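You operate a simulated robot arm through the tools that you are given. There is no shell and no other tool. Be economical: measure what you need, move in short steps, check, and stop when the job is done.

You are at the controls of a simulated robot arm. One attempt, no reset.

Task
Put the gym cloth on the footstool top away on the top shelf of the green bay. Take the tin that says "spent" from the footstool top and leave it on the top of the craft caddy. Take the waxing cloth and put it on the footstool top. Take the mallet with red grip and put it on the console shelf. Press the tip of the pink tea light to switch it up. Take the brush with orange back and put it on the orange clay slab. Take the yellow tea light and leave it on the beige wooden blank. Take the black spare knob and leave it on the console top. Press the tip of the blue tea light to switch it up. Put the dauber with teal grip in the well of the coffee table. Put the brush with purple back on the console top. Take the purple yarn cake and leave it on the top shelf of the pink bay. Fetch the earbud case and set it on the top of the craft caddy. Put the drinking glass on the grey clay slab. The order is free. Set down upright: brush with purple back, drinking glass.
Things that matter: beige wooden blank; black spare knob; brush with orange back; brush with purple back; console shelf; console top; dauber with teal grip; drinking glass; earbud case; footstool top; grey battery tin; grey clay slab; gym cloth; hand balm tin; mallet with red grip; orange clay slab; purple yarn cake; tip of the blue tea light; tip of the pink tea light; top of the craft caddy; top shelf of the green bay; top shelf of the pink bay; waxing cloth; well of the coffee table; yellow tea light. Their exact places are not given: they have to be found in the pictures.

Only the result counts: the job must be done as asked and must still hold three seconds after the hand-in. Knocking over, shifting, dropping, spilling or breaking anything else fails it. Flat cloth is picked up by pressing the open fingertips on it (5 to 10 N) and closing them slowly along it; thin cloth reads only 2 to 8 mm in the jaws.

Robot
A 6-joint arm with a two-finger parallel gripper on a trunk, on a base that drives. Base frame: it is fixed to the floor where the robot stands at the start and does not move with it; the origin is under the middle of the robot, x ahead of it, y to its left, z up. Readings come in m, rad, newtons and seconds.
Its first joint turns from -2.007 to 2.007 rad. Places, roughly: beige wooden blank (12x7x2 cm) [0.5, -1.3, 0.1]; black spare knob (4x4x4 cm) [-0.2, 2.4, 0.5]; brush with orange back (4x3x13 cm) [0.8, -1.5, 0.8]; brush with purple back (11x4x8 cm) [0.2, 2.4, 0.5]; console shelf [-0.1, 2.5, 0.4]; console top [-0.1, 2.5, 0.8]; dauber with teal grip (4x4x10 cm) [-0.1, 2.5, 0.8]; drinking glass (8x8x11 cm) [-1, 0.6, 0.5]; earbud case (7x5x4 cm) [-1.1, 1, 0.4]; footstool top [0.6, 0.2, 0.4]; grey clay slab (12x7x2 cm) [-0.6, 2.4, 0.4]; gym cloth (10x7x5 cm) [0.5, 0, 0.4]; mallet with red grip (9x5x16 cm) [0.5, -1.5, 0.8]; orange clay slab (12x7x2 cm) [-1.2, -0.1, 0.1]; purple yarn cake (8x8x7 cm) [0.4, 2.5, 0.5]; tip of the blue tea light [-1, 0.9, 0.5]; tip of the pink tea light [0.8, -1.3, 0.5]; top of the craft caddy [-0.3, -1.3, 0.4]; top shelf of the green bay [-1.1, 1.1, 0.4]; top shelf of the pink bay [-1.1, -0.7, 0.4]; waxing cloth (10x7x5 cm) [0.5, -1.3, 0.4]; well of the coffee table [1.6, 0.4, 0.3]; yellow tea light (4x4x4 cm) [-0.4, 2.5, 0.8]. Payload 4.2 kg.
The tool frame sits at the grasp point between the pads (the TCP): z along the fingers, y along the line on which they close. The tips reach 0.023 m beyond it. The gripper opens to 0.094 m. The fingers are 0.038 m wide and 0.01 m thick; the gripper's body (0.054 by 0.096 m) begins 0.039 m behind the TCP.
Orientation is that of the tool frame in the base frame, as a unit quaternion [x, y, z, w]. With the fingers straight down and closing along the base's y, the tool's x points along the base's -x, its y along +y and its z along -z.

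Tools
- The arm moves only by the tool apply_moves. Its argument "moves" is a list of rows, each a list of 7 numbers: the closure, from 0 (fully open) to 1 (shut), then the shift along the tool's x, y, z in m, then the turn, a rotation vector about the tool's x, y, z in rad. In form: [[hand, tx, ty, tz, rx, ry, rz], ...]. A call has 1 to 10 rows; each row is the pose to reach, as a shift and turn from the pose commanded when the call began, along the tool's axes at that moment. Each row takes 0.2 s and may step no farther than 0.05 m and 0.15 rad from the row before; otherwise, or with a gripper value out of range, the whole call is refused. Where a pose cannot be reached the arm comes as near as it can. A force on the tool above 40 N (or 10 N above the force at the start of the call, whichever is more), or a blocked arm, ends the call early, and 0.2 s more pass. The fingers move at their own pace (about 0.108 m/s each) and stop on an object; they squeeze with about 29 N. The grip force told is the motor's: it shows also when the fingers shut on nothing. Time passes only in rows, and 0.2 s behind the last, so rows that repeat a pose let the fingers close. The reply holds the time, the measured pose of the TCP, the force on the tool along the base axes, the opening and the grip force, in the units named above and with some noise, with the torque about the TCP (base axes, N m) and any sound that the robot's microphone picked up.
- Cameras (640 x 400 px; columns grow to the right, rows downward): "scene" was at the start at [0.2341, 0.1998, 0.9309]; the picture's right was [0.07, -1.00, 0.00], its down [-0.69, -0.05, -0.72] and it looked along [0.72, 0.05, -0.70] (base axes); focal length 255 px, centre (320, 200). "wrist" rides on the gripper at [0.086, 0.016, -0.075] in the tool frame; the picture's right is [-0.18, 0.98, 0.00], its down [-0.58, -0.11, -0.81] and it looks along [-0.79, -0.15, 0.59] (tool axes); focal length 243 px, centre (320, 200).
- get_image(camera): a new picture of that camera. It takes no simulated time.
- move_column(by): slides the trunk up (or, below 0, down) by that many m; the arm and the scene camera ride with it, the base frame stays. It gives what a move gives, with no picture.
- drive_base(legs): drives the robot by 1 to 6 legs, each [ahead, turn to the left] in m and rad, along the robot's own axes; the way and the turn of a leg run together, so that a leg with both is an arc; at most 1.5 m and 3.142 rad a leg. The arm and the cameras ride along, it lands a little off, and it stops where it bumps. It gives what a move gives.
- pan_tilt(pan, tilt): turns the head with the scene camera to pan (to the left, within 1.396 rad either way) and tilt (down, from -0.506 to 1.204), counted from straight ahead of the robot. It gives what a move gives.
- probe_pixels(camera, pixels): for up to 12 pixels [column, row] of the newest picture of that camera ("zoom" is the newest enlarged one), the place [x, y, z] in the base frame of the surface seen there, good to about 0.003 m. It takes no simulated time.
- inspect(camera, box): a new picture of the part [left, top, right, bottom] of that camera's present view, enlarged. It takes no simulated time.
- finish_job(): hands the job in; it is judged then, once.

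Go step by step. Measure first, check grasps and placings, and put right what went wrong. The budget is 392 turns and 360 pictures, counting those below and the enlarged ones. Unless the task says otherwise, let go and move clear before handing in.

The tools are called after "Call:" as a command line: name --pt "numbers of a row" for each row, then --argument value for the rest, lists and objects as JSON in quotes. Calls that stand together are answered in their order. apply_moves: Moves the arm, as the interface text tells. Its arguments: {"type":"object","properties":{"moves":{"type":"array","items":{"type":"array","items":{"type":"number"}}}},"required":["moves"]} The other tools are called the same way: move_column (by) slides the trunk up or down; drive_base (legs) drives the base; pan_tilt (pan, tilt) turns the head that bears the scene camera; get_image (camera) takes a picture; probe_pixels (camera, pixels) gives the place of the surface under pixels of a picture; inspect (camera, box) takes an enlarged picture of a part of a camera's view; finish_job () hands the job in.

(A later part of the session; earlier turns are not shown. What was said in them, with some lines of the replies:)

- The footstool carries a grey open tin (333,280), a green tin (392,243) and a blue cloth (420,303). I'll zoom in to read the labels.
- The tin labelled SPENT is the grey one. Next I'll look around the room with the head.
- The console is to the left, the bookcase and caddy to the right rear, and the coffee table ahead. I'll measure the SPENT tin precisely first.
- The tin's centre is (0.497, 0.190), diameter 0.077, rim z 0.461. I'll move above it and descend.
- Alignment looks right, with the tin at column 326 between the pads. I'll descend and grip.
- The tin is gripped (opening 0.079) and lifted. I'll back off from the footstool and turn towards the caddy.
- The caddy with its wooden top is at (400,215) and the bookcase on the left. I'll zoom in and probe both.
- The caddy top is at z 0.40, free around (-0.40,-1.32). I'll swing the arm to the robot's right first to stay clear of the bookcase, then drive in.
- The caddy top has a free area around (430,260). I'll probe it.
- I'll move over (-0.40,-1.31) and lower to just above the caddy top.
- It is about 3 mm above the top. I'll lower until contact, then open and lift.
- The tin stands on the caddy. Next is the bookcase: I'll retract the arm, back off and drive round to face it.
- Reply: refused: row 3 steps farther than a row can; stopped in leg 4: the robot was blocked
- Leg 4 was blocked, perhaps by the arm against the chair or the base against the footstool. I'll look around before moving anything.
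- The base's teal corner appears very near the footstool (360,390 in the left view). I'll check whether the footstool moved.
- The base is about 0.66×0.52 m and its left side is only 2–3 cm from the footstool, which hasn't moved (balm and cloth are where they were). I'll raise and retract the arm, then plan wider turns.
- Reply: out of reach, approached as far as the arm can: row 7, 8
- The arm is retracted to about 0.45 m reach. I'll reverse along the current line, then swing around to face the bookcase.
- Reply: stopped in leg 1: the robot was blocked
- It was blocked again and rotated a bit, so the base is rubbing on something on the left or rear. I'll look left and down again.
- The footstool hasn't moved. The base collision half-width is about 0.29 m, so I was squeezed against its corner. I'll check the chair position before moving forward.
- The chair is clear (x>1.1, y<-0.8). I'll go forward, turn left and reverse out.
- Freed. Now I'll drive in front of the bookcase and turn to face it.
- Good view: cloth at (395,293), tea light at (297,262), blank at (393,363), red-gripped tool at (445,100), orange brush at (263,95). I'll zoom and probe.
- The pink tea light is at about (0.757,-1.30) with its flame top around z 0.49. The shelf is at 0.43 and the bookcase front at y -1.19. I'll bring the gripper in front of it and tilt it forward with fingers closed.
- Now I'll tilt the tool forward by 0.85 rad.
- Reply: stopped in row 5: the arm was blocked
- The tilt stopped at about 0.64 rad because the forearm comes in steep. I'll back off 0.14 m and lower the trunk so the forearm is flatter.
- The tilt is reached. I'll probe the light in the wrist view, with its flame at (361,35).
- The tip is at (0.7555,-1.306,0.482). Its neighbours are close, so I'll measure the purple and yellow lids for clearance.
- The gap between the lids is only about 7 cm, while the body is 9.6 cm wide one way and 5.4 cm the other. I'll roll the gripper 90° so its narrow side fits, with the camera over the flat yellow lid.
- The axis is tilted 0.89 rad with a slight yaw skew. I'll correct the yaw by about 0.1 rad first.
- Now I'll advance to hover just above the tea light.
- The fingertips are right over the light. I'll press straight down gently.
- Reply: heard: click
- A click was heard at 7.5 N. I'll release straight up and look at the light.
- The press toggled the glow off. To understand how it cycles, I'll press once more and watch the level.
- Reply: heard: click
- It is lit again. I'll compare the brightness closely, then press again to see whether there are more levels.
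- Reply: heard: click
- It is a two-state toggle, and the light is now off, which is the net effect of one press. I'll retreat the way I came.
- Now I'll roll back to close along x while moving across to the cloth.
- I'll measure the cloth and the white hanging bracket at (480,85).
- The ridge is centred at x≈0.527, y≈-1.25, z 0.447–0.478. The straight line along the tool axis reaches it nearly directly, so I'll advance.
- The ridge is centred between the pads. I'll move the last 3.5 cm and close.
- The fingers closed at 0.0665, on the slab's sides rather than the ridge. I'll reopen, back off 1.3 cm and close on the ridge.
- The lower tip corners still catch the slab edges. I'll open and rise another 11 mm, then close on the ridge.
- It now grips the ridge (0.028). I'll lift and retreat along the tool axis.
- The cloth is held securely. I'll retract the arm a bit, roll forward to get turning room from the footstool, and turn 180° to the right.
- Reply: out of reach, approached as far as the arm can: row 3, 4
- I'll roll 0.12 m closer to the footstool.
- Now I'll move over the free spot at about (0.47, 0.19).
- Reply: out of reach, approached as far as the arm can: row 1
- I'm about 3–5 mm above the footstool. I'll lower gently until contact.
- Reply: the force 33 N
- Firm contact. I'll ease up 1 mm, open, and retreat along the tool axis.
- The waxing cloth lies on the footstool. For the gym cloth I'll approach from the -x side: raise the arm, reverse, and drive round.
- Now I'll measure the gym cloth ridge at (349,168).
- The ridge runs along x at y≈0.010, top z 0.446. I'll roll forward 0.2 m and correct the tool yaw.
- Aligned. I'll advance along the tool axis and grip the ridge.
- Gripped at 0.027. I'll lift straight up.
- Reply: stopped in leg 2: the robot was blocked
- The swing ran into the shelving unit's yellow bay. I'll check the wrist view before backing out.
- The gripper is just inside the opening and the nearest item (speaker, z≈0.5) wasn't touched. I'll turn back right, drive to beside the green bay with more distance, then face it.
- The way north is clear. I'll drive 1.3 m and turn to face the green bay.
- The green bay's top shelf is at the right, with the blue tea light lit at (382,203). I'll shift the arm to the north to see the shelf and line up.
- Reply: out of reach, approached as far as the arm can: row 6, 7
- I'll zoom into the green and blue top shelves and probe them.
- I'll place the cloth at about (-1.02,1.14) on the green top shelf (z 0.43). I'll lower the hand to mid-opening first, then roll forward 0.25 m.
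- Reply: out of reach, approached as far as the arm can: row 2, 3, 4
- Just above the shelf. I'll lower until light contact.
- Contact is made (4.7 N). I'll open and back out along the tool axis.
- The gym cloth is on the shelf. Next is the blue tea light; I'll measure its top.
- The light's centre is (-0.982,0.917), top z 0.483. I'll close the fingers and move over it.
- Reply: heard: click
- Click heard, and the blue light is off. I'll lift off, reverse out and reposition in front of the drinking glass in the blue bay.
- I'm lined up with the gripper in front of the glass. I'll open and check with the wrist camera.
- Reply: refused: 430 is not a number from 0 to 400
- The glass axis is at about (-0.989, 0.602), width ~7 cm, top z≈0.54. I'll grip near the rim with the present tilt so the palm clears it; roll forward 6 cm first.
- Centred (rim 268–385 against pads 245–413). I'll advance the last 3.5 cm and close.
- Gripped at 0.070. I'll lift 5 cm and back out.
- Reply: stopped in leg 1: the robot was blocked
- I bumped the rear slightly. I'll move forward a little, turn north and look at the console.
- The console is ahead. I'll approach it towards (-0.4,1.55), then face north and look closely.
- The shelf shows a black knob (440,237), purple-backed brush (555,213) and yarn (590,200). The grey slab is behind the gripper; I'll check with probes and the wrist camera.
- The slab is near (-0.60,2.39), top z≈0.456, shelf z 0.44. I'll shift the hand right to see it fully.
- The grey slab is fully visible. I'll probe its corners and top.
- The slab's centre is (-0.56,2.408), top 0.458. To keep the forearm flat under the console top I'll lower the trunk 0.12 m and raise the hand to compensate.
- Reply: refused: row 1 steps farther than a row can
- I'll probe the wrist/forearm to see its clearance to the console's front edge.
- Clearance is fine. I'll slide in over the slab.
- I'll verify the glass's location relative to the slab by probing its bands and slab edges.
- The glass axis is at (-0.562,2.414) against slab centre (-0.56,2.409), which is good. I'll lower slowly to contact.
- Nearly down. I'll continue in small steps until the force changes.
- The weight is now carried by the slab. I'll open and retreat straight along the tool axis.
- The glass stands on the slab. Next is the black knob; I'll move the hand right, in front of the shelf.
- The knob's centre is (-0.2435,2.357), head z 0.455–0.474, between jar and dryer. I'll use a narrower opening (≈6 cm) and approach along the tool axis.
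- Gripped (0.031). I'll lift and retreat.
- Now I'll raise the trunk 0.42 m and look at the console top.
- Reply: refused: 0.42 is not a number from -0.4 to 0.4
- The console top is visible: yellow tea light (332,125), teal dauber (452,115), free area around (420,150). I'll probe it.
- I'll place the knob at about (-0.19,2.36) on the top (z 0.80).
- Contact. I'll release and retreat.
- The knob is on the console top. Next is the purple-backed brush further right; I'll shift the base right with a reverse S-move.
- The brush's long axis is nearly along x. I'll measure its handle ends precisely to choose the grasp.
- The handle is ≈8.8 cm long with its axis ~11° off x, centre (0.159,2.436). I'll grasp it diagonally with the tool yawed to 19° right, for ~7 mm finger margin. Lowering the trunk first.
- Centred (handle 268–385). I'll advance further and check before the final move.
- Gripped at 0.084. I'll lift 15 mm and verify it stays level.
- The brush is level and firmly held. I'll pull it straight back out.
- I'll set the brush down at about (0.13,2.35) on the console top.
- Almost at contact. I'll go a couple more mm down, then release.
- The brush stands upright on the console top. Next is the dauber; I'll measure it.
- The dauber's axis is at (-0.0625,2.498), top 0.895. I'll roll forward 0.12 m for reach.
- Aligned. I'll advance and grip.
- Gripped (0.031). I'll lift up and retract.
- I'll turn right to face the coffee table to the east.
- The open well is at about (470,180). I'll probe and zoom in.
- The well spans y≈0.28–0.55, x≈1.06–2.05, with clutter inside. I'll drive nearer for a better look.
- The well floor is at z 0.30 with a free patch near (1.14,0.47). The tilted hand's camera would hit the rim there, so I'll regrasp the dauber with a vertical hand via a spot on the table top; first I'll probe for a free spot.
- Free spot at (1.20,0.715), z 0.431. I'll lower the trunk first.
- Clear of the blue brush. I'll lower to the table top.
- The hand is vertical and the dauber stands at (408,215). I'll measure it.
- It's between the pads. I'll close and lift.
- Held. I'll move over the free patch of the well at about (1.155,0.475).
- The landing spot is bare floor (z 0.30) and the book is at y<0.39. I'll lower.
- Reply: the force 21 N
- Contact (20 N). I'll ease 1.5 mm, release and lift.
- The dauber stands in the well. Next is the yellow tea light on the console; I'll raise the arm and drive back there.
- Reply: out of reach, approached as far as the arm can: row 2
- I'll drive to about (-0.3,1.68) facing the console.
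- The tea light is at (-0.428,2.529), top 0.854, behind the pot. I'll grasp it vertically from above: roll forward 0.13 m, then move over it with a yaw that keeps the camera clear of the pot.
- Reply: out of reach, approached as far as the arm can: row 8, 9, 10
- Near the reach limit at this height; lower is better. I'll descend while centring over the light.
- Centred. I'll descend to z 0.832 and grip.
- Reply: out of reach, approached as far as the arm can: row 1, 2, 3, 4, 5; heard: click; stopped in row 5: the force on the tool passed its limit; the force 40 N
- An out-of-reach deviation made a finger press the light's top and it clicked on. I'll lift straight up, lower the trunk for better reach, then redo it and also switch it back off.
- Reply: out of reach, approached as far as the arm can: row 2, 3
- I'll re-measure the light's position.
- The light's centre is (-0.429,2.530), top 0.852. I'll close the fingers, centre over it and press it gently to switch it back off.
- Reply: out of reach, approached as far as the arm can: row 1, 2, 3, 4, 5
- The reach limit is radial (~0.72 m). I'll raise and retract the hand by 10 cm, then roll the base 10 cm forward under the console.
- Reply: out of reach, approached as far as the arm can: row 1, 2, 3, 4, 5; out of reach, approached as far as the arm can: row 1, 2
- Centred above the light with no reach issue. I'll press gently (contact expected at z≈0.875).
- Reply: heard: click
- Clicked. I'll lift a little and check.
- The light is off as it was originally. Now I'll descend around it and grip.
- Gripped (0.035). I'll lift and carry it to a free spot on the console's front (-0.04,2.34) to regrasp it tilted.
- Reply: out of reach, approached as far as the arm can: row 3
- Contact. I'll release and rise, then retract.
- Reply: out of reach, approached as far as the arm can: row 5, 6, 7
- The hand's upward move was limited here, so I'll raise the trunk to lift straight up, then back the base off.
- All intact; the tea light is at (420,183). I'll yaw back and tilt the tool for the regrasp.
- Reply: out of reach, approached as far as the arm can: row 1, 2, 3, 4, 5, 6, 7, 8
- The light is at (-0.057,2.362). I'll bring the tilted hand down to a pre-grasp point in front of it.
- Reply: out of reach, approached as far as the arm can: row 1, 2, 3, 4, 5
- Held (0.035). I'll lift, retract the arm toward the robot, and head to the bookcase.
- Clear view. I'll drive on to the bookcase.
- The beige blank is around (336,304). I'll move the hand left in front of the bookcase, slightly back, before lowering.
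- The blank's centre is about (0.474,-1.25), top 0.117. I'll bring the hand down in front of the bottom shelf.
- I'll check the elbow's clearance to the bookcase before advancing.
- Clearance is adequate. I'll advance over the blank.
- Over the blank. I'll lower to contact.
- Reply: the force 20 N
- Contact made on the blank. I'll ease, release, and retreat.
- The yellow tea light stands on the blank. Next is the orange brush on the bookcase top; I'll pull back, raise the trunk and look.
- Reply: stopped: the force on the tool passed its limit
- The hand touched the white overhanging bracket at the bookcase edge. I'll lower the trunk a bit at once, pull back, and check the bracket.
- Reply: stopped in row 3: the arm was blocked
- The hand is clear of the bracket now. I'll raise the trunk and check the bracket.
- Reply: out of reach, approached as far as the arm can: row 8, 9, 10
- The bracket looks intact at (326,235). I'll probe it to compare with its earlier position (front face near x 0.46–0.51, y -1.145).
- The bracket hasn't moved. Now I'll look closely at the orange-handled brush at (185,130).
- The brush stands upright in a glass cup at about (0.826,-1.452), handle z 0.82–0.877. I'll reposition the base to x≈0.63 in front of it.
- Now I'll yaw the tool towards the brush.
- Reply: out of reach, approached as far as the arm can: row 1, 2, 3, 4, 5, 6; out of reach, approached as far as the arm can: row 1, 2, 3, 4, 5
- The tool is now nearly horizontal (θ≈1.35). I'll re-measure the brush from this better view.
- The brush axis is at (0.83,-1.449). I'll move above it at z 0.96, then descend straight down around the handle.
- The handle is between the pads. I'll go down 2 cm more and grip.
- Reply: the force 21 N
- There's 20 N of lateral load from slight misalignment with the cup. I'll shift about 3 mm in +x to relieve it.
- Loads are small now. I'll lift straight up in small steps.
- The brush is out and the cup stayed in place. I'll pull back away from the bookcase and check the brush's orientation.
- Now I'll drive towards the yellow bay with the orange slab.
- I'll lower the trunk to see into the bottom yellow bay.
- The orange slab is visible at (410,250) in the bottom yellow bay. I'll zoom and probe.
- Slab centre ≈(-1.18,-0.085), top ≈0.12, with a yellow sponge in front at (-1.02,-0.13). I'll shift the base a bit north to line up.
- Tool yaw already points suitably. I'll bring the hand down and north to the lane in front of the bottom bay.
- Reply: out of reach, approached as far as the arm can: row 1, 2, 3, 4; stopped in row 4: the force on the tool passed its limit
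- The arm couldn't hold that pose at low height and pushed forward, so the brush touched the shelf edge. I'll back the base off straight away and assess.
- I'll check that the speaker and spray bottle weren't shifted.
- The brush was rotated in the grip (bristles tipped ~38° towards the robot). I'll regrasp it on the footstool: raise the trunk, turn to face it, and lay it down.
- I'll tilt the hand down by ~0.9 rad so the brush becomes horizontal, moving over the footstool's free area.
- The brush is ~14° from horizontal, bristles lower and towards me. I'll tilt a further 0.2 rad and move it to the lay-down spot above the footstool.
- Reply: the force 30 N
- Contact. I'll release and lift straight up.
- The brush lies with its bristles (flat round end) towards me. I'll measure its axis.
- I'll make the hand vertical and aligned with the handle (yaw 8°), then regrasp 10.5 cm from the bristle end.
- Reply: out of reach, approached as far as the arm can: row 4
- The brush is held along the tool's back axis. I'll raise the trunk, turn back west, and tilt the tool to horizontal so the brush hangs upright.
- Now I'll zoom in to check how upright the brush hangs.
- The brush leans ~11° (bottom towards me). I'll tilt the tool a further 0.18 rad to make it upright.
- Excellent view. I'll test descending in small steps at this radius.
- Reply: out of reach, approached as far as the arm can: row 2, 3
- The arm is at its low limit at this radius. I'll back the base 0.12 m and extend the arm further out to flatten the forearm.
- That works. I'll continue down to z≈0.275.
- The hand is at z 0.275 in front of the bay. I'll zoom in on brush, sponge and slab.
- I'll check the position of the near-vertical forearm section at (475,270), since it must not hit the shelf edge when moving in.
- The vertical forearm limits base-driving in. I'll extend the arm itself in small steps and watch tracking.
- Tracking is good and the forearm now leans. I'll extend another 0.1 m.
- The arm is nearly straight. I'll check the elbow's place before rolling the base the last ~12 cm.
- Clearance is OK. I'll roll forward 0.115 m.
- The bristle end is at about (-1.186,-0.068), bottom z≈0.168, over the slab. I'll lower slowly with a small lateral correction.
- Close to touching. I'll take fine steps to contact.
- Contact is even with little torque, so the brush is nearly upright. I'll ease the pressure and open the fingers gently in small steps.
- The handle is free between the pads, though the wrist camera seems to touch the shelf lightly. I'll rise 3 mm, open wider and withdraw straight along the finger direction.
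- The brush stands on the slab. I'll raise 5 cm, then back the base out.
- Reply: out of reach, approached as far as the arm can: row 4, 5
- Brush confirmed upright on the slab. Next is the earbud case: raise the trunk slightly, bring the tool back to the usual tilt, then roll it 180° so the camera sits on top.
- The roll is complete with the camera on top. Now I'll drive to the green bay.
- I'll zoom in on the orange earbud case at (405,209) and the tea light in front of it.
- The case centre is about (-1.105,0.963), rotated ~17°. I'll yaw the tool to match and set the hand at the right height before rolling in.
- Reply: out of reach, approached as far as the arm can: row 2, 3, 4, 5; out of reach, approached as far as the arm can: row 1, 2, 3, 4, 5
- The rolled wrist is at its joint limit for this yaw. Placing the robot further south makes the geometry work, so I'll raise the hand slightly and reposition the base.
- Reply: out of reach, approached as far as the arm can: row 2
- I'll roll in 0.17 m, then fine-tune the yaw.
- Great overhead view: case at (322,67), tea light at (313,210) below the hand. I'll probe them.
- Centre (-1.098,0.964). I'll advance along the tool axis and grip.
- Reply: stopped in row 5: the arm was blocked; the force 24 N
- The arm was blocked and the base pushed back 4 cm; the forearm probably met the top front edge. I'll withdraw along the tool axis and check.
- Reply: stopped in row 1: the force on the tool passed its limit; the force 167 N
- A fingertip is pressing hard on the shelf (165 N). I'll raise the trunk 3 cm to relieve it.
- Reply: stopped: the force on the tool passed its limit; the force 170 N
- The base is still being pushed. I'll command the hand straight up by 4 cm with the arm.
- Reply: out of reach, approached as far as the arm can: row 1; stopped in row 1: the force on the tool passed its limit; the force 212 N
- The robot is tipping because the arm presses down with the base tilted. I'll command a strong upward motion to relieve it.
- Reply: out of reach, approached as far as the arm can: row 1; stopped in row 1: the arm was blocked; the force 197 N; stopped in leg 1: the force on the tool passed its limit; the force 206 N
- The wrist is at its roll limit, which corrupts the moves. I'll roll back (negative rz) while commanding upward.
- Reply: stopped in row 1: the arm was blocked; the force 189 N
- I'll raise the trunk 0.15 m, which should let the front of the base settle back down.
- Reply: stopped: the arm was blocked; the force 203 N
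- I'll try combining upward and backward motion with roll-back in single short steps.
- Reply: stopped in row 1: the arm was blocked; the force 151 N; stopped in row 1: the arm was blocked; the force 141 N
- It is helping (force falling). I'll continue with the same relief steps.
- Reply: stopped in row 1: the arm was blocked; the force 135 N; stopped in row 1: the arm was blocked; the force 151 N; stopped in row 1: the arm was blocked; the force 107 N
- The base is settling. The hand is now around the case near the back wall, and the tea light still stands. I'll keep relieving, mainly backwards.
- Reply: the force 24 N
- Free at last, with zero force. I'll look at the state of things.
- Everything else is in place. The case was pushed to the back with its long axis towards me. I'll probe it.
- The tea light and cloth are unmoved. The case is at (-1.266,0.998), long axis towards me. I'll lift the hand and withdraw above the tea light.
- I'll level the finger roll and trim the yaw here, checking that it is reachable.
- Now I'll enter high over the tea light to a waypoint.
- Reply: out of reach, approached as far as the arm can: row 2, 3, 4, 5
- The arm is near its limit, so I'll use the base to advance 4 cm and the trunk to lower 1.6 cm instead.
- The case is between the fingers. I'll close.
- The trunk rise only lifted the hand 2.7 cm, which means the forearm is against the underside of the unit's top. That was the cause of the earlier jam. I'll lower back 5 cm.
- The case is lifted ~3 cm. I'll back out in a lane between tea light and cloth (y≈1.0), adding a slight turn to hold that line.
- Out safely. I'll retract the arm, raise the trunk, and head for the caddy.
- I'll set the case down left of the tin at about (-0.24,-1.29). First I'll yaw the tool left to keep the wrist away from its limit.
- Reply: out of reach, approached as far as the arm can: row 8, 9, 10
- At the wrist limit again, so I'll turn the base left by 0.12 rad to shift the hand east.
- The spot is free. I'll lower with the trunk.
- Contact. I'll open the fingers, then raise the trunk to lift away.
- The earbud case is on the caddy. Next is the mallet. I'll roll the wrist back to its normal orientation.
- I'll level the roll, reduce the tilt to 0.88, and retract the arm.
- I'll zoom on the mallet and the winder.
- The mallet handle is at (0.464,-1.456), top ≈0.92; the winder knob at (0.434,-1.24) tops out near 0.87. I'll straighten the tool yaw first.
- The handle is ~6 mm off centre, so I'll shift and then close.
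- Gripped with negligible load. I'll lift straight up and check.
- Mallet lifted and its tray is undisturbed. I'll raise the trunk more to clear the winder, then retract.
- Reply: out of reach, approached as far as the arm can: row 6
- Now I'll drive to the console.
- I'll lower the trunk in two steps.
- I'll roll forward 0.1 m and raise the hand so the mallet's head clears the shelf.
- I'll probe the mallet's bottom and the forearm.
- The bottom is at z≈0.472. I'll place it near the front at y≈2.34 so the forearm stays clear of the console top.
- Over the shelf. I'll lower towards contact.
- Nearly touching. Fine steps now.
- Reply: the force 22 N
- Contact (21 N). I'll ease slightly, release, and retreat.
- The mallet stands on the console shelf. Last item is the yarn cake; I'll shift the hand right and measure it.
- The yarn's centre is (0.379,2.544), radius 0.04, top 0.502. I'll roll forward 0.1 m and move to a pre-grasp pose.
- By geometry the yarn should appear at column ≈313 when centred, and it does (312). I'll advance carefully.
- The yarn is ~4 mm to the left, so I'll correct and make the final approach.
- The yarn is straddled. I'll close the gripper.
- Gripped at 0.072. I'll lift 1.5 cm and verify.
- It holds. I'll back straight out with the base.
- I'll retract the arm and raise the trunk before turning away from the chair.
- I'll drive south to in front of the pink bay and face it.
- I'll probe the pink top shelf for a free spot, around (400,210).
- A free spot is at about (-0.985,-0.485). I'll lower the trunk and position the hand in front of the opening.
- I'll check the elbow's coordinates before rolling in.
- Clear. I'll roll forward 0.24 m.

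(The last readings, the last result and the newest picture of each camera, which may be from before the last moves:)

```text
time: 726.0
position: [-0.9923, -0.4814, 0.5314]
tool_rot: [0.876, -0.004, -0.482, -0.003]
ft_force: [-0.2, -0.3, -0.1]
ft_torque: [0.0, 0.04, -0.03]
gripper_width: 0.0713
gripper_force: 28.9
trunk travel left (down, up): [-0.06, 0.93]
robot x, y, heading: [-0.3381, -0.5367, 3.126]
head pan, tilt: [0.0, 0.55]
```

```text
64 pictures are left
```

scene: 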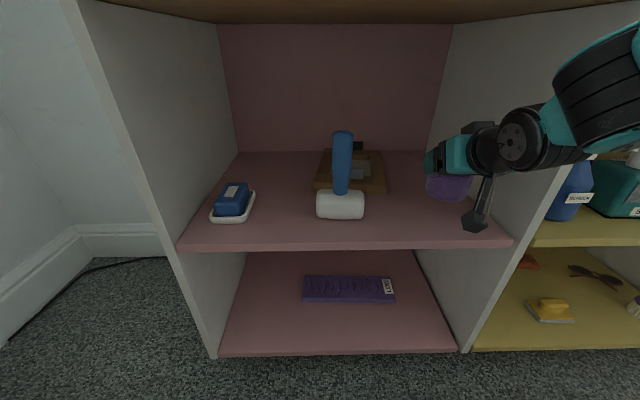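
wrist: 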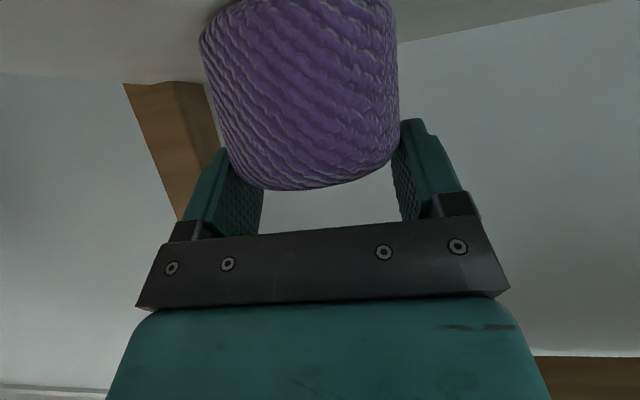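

Good location. I'll lower to contact.

Call:
apply_moves --pt "1 0.0127 0 0.008 0 0 0" --pt "1 0.021 0 0.0134 0 0 0" --pt "1 0.0245 0 0.0155 0 0 0" --pt "1 0.0245 0 0.0155 0 0 0"

```text
time: 727.0
position: [-0.9932, -0.4826, 0.5011]
tool_rot: [0.876, -0.003, -0.482, -0.002]
ft_force: [-0.2, -0.4, -0.5]
ft_torque: [0.0, 0.02, -0.04]
gripper_width: 0.071
gripper_force: 28.8
trunk travel left (down, up): [-0.06, 0.93]
robot x, y, heading: [-0.3362, -0.5317, 3.124]
head pan, tilt: [0.0, 0.55]
```

Call:
apply_moves --pt "1 0.0017 0 0.0011 0 0 0" --pt "1 0.0034 0 0.0021 0 0 0" --pt "1 0.0034 0 0.0021 0 0 0"

Call:
inspect --camera "scene" --box '[390, 110, 530, 250]'

```text
time: 727.8
position: [-0.9932, -0.4834, 0.4972]
tool_rot: [0.876, -0.003, -0.482, -0.003]
ft_force: [0.4, -0.2, -0.9]
ft_torque: [0.0, -0.01, -0.01]
gripper_width: 0.0712
gripper_force: 28.7
trunk travel left (down, up): [-0.06, 0.93]
robot x, y, heading: [-0.3362, -0.5346, 3.123]
head pan, tilt: [0.0, 0.55]
```

```text
2.86 times, centred on (460, 180) of scene
```

zoom: 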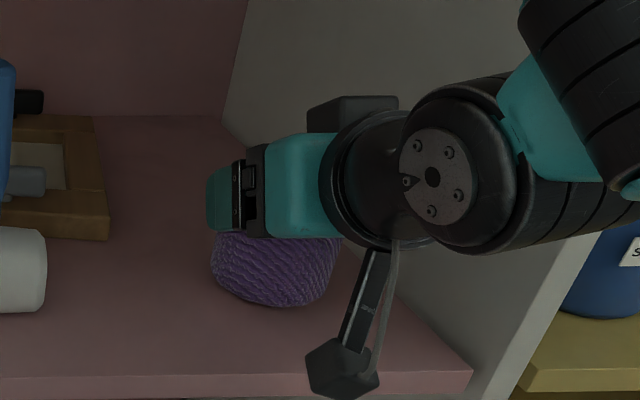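

Call:
apply_moves --pt "1 0.0017 0 0.0011 0 0 0" --pt "1 0.0034 0 0.0021 0 0 0" --pt "1 0.0034 0 0.0021 0 0 0"

```text
time: 728.6
position: [-0.9933, -0.4825, 0.4966]
tool_rot: [0.875, -0.004, -0.484, -0.002]
ft_force: [3.0, 3.4, 18.3]
ft_torque: [-0.26, -0.26, 0.09]
gripper_width: 0.0711
gripper_force: 29.3
trunk travel left (down, up): [-0.06, 0.93]
robot x, y, heading: [-0.3358, -0.5366, 3.123]
head pan, tilt: [0.0, 0.55]
```

Contact (18 N). I'll ease off, open, and withdraw along the tool axis.

Call:
apply_moves --pt "1 -0.0017 0 -0.0011 0 0 0" --pt "0.7 -0.0017 0 -0.0011 0 0 0" --pt "0.3 -0.0017 0 -0.0011 0 0 0" --pt "0 -0.0017 0 -0.0011 0 0 0" --pt "0 -0.0017 0 -0.0011 0 0 0" --pt "0 -0.003 0 -0.03 0 0 0" --pt "0 -0.003 0 -0.07 0 0 0" --pt "0 0.01 0 -0.11 0 0 0"

Call:
drive_base --legs '[[-0.25, 0]]'

Call:
get_image --camera "scene"

```text
time: 730.4
position: [-0.8977, -0.4834, 0.5499]
tool_rot: [0.877, -0.003, -0.48, -0.002]
ft_force: [-0.5, 0.3, 0.5]
ft_torque: [-0.01, 0.0, 0.01]
gripper_width: 0.0941
gripper_force: 0.1
out of reach, approached as far as the arm can: row 8
trunk travel left (down, up): [-0.06, 0.93]
robot x, y, heading: [-0.3391, -0.533, 3.126]
head pan, tilt: [0.0, 0.55]
```

```text
time: 732.2
position: [-0.6517, -0.4876, 0.5503]
tool_rot: [0.877, -0.004, -0.48, -0.003]
ft_force: [0.4, 0.6, 0.4]
ft_torque: [0.0, 0.01, 0.03]
gripper_width: 0.0942
gripper_force: 0.1
trunk travel left (down, up): [-0.06, 0.93]
robot x, y, heading: [-0.0916, -0.5378, 3.127]
head pan, tilt: [0.0, 0.55]
```

```text
62 pictures are left
```

scene: 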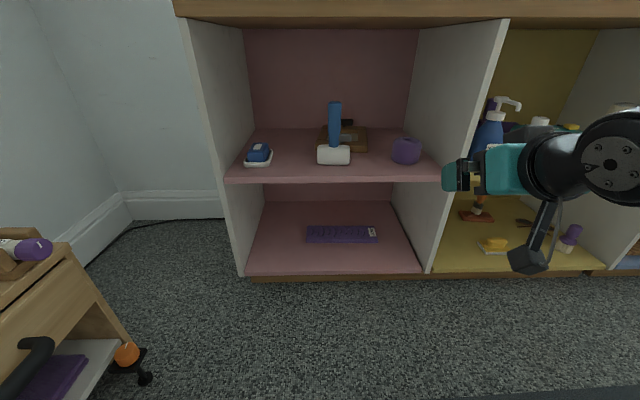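

The yarn cake rests on the pink bay's top shelf. I'll do a final visual check of the caddy and footstool before handing in.

Call:
pan_tilt --pan 1.2 --tilt 0.6

Call:
get_image --camera "scene"

Call:
pan_tilt --pan -0.7 --tilt 0.45

Call:
get_image --camera "scene"

```text
time: 733.6
position: [-0.6509, -0.4876, 0.5495]
tool_rot: [0.877, -0.004, -0.48, -0.003]
ft_force: [-1.0, -0.5, 0.7]
ft_torque: [0.0, -0.02, -0.02]
gripper_width: 0.0939
gripper_force: 0.1
trunk travel left (down, up): [-0.06, 0.93]
robot x, y, heading: [-0.092, -0.5402, 3.128]
head pan, tilt: [1.201, 0.6]
```

```text
61 pictures are left
```

scene: 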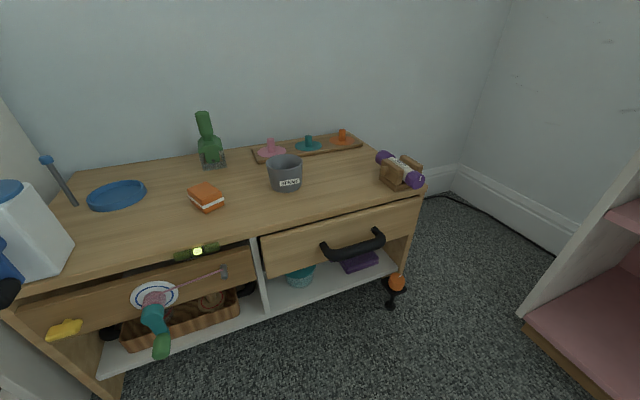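

```text
time: 735.5
position: [-0.6523, -0.4863, 0.5509]
tool_rot: [0.877, -0.004, -0.48, -0.003]
ft_force: [-0.4, 0.4, 0.3]
ft_torque: [-0.01, -0.01, 0.01]
gripper_width: 0.094
gripper_force: 0.0
trunk travel left (down, up): [-0.06, 0.93]
robot x, y, heading: [-0.0918, -0.5379, 3.126]
head pan, tilt: [-0.7, 0.45]
```

```text
60 pictures are left
```

scene: 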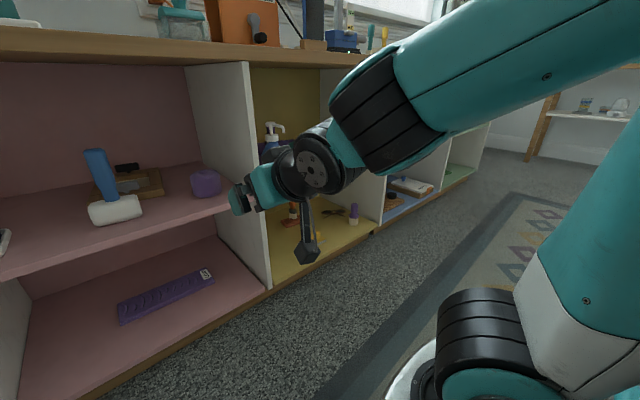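

The SPENT tin and earbud case are on the caddy, the yarn is in the pink bay, and the hand is clear of everything. I'm handing in the job.

Call:
finish_job

```text
The job is handed in.
```

All fourteen steps were carried out and handed in; I have not seen how it was judged.

- **Tea lights:** The pink and blue lights were lit at the start and toggle on and off. I read "switch it up" as changing their state, so both are now off. I pressed the pink one three times and the blue one once. The yellow light was switched on by accident while I was gripping it, and I switched it back off.
- **Speaker in the yellow bay:** The gripper came very close to it, and it may have been pushed back by up to about 6 mm. I could not tell that from measurement error.
- **Yarn winder on the bookcase:** The gripper touched its bracket; it measured in the same place afterwards.
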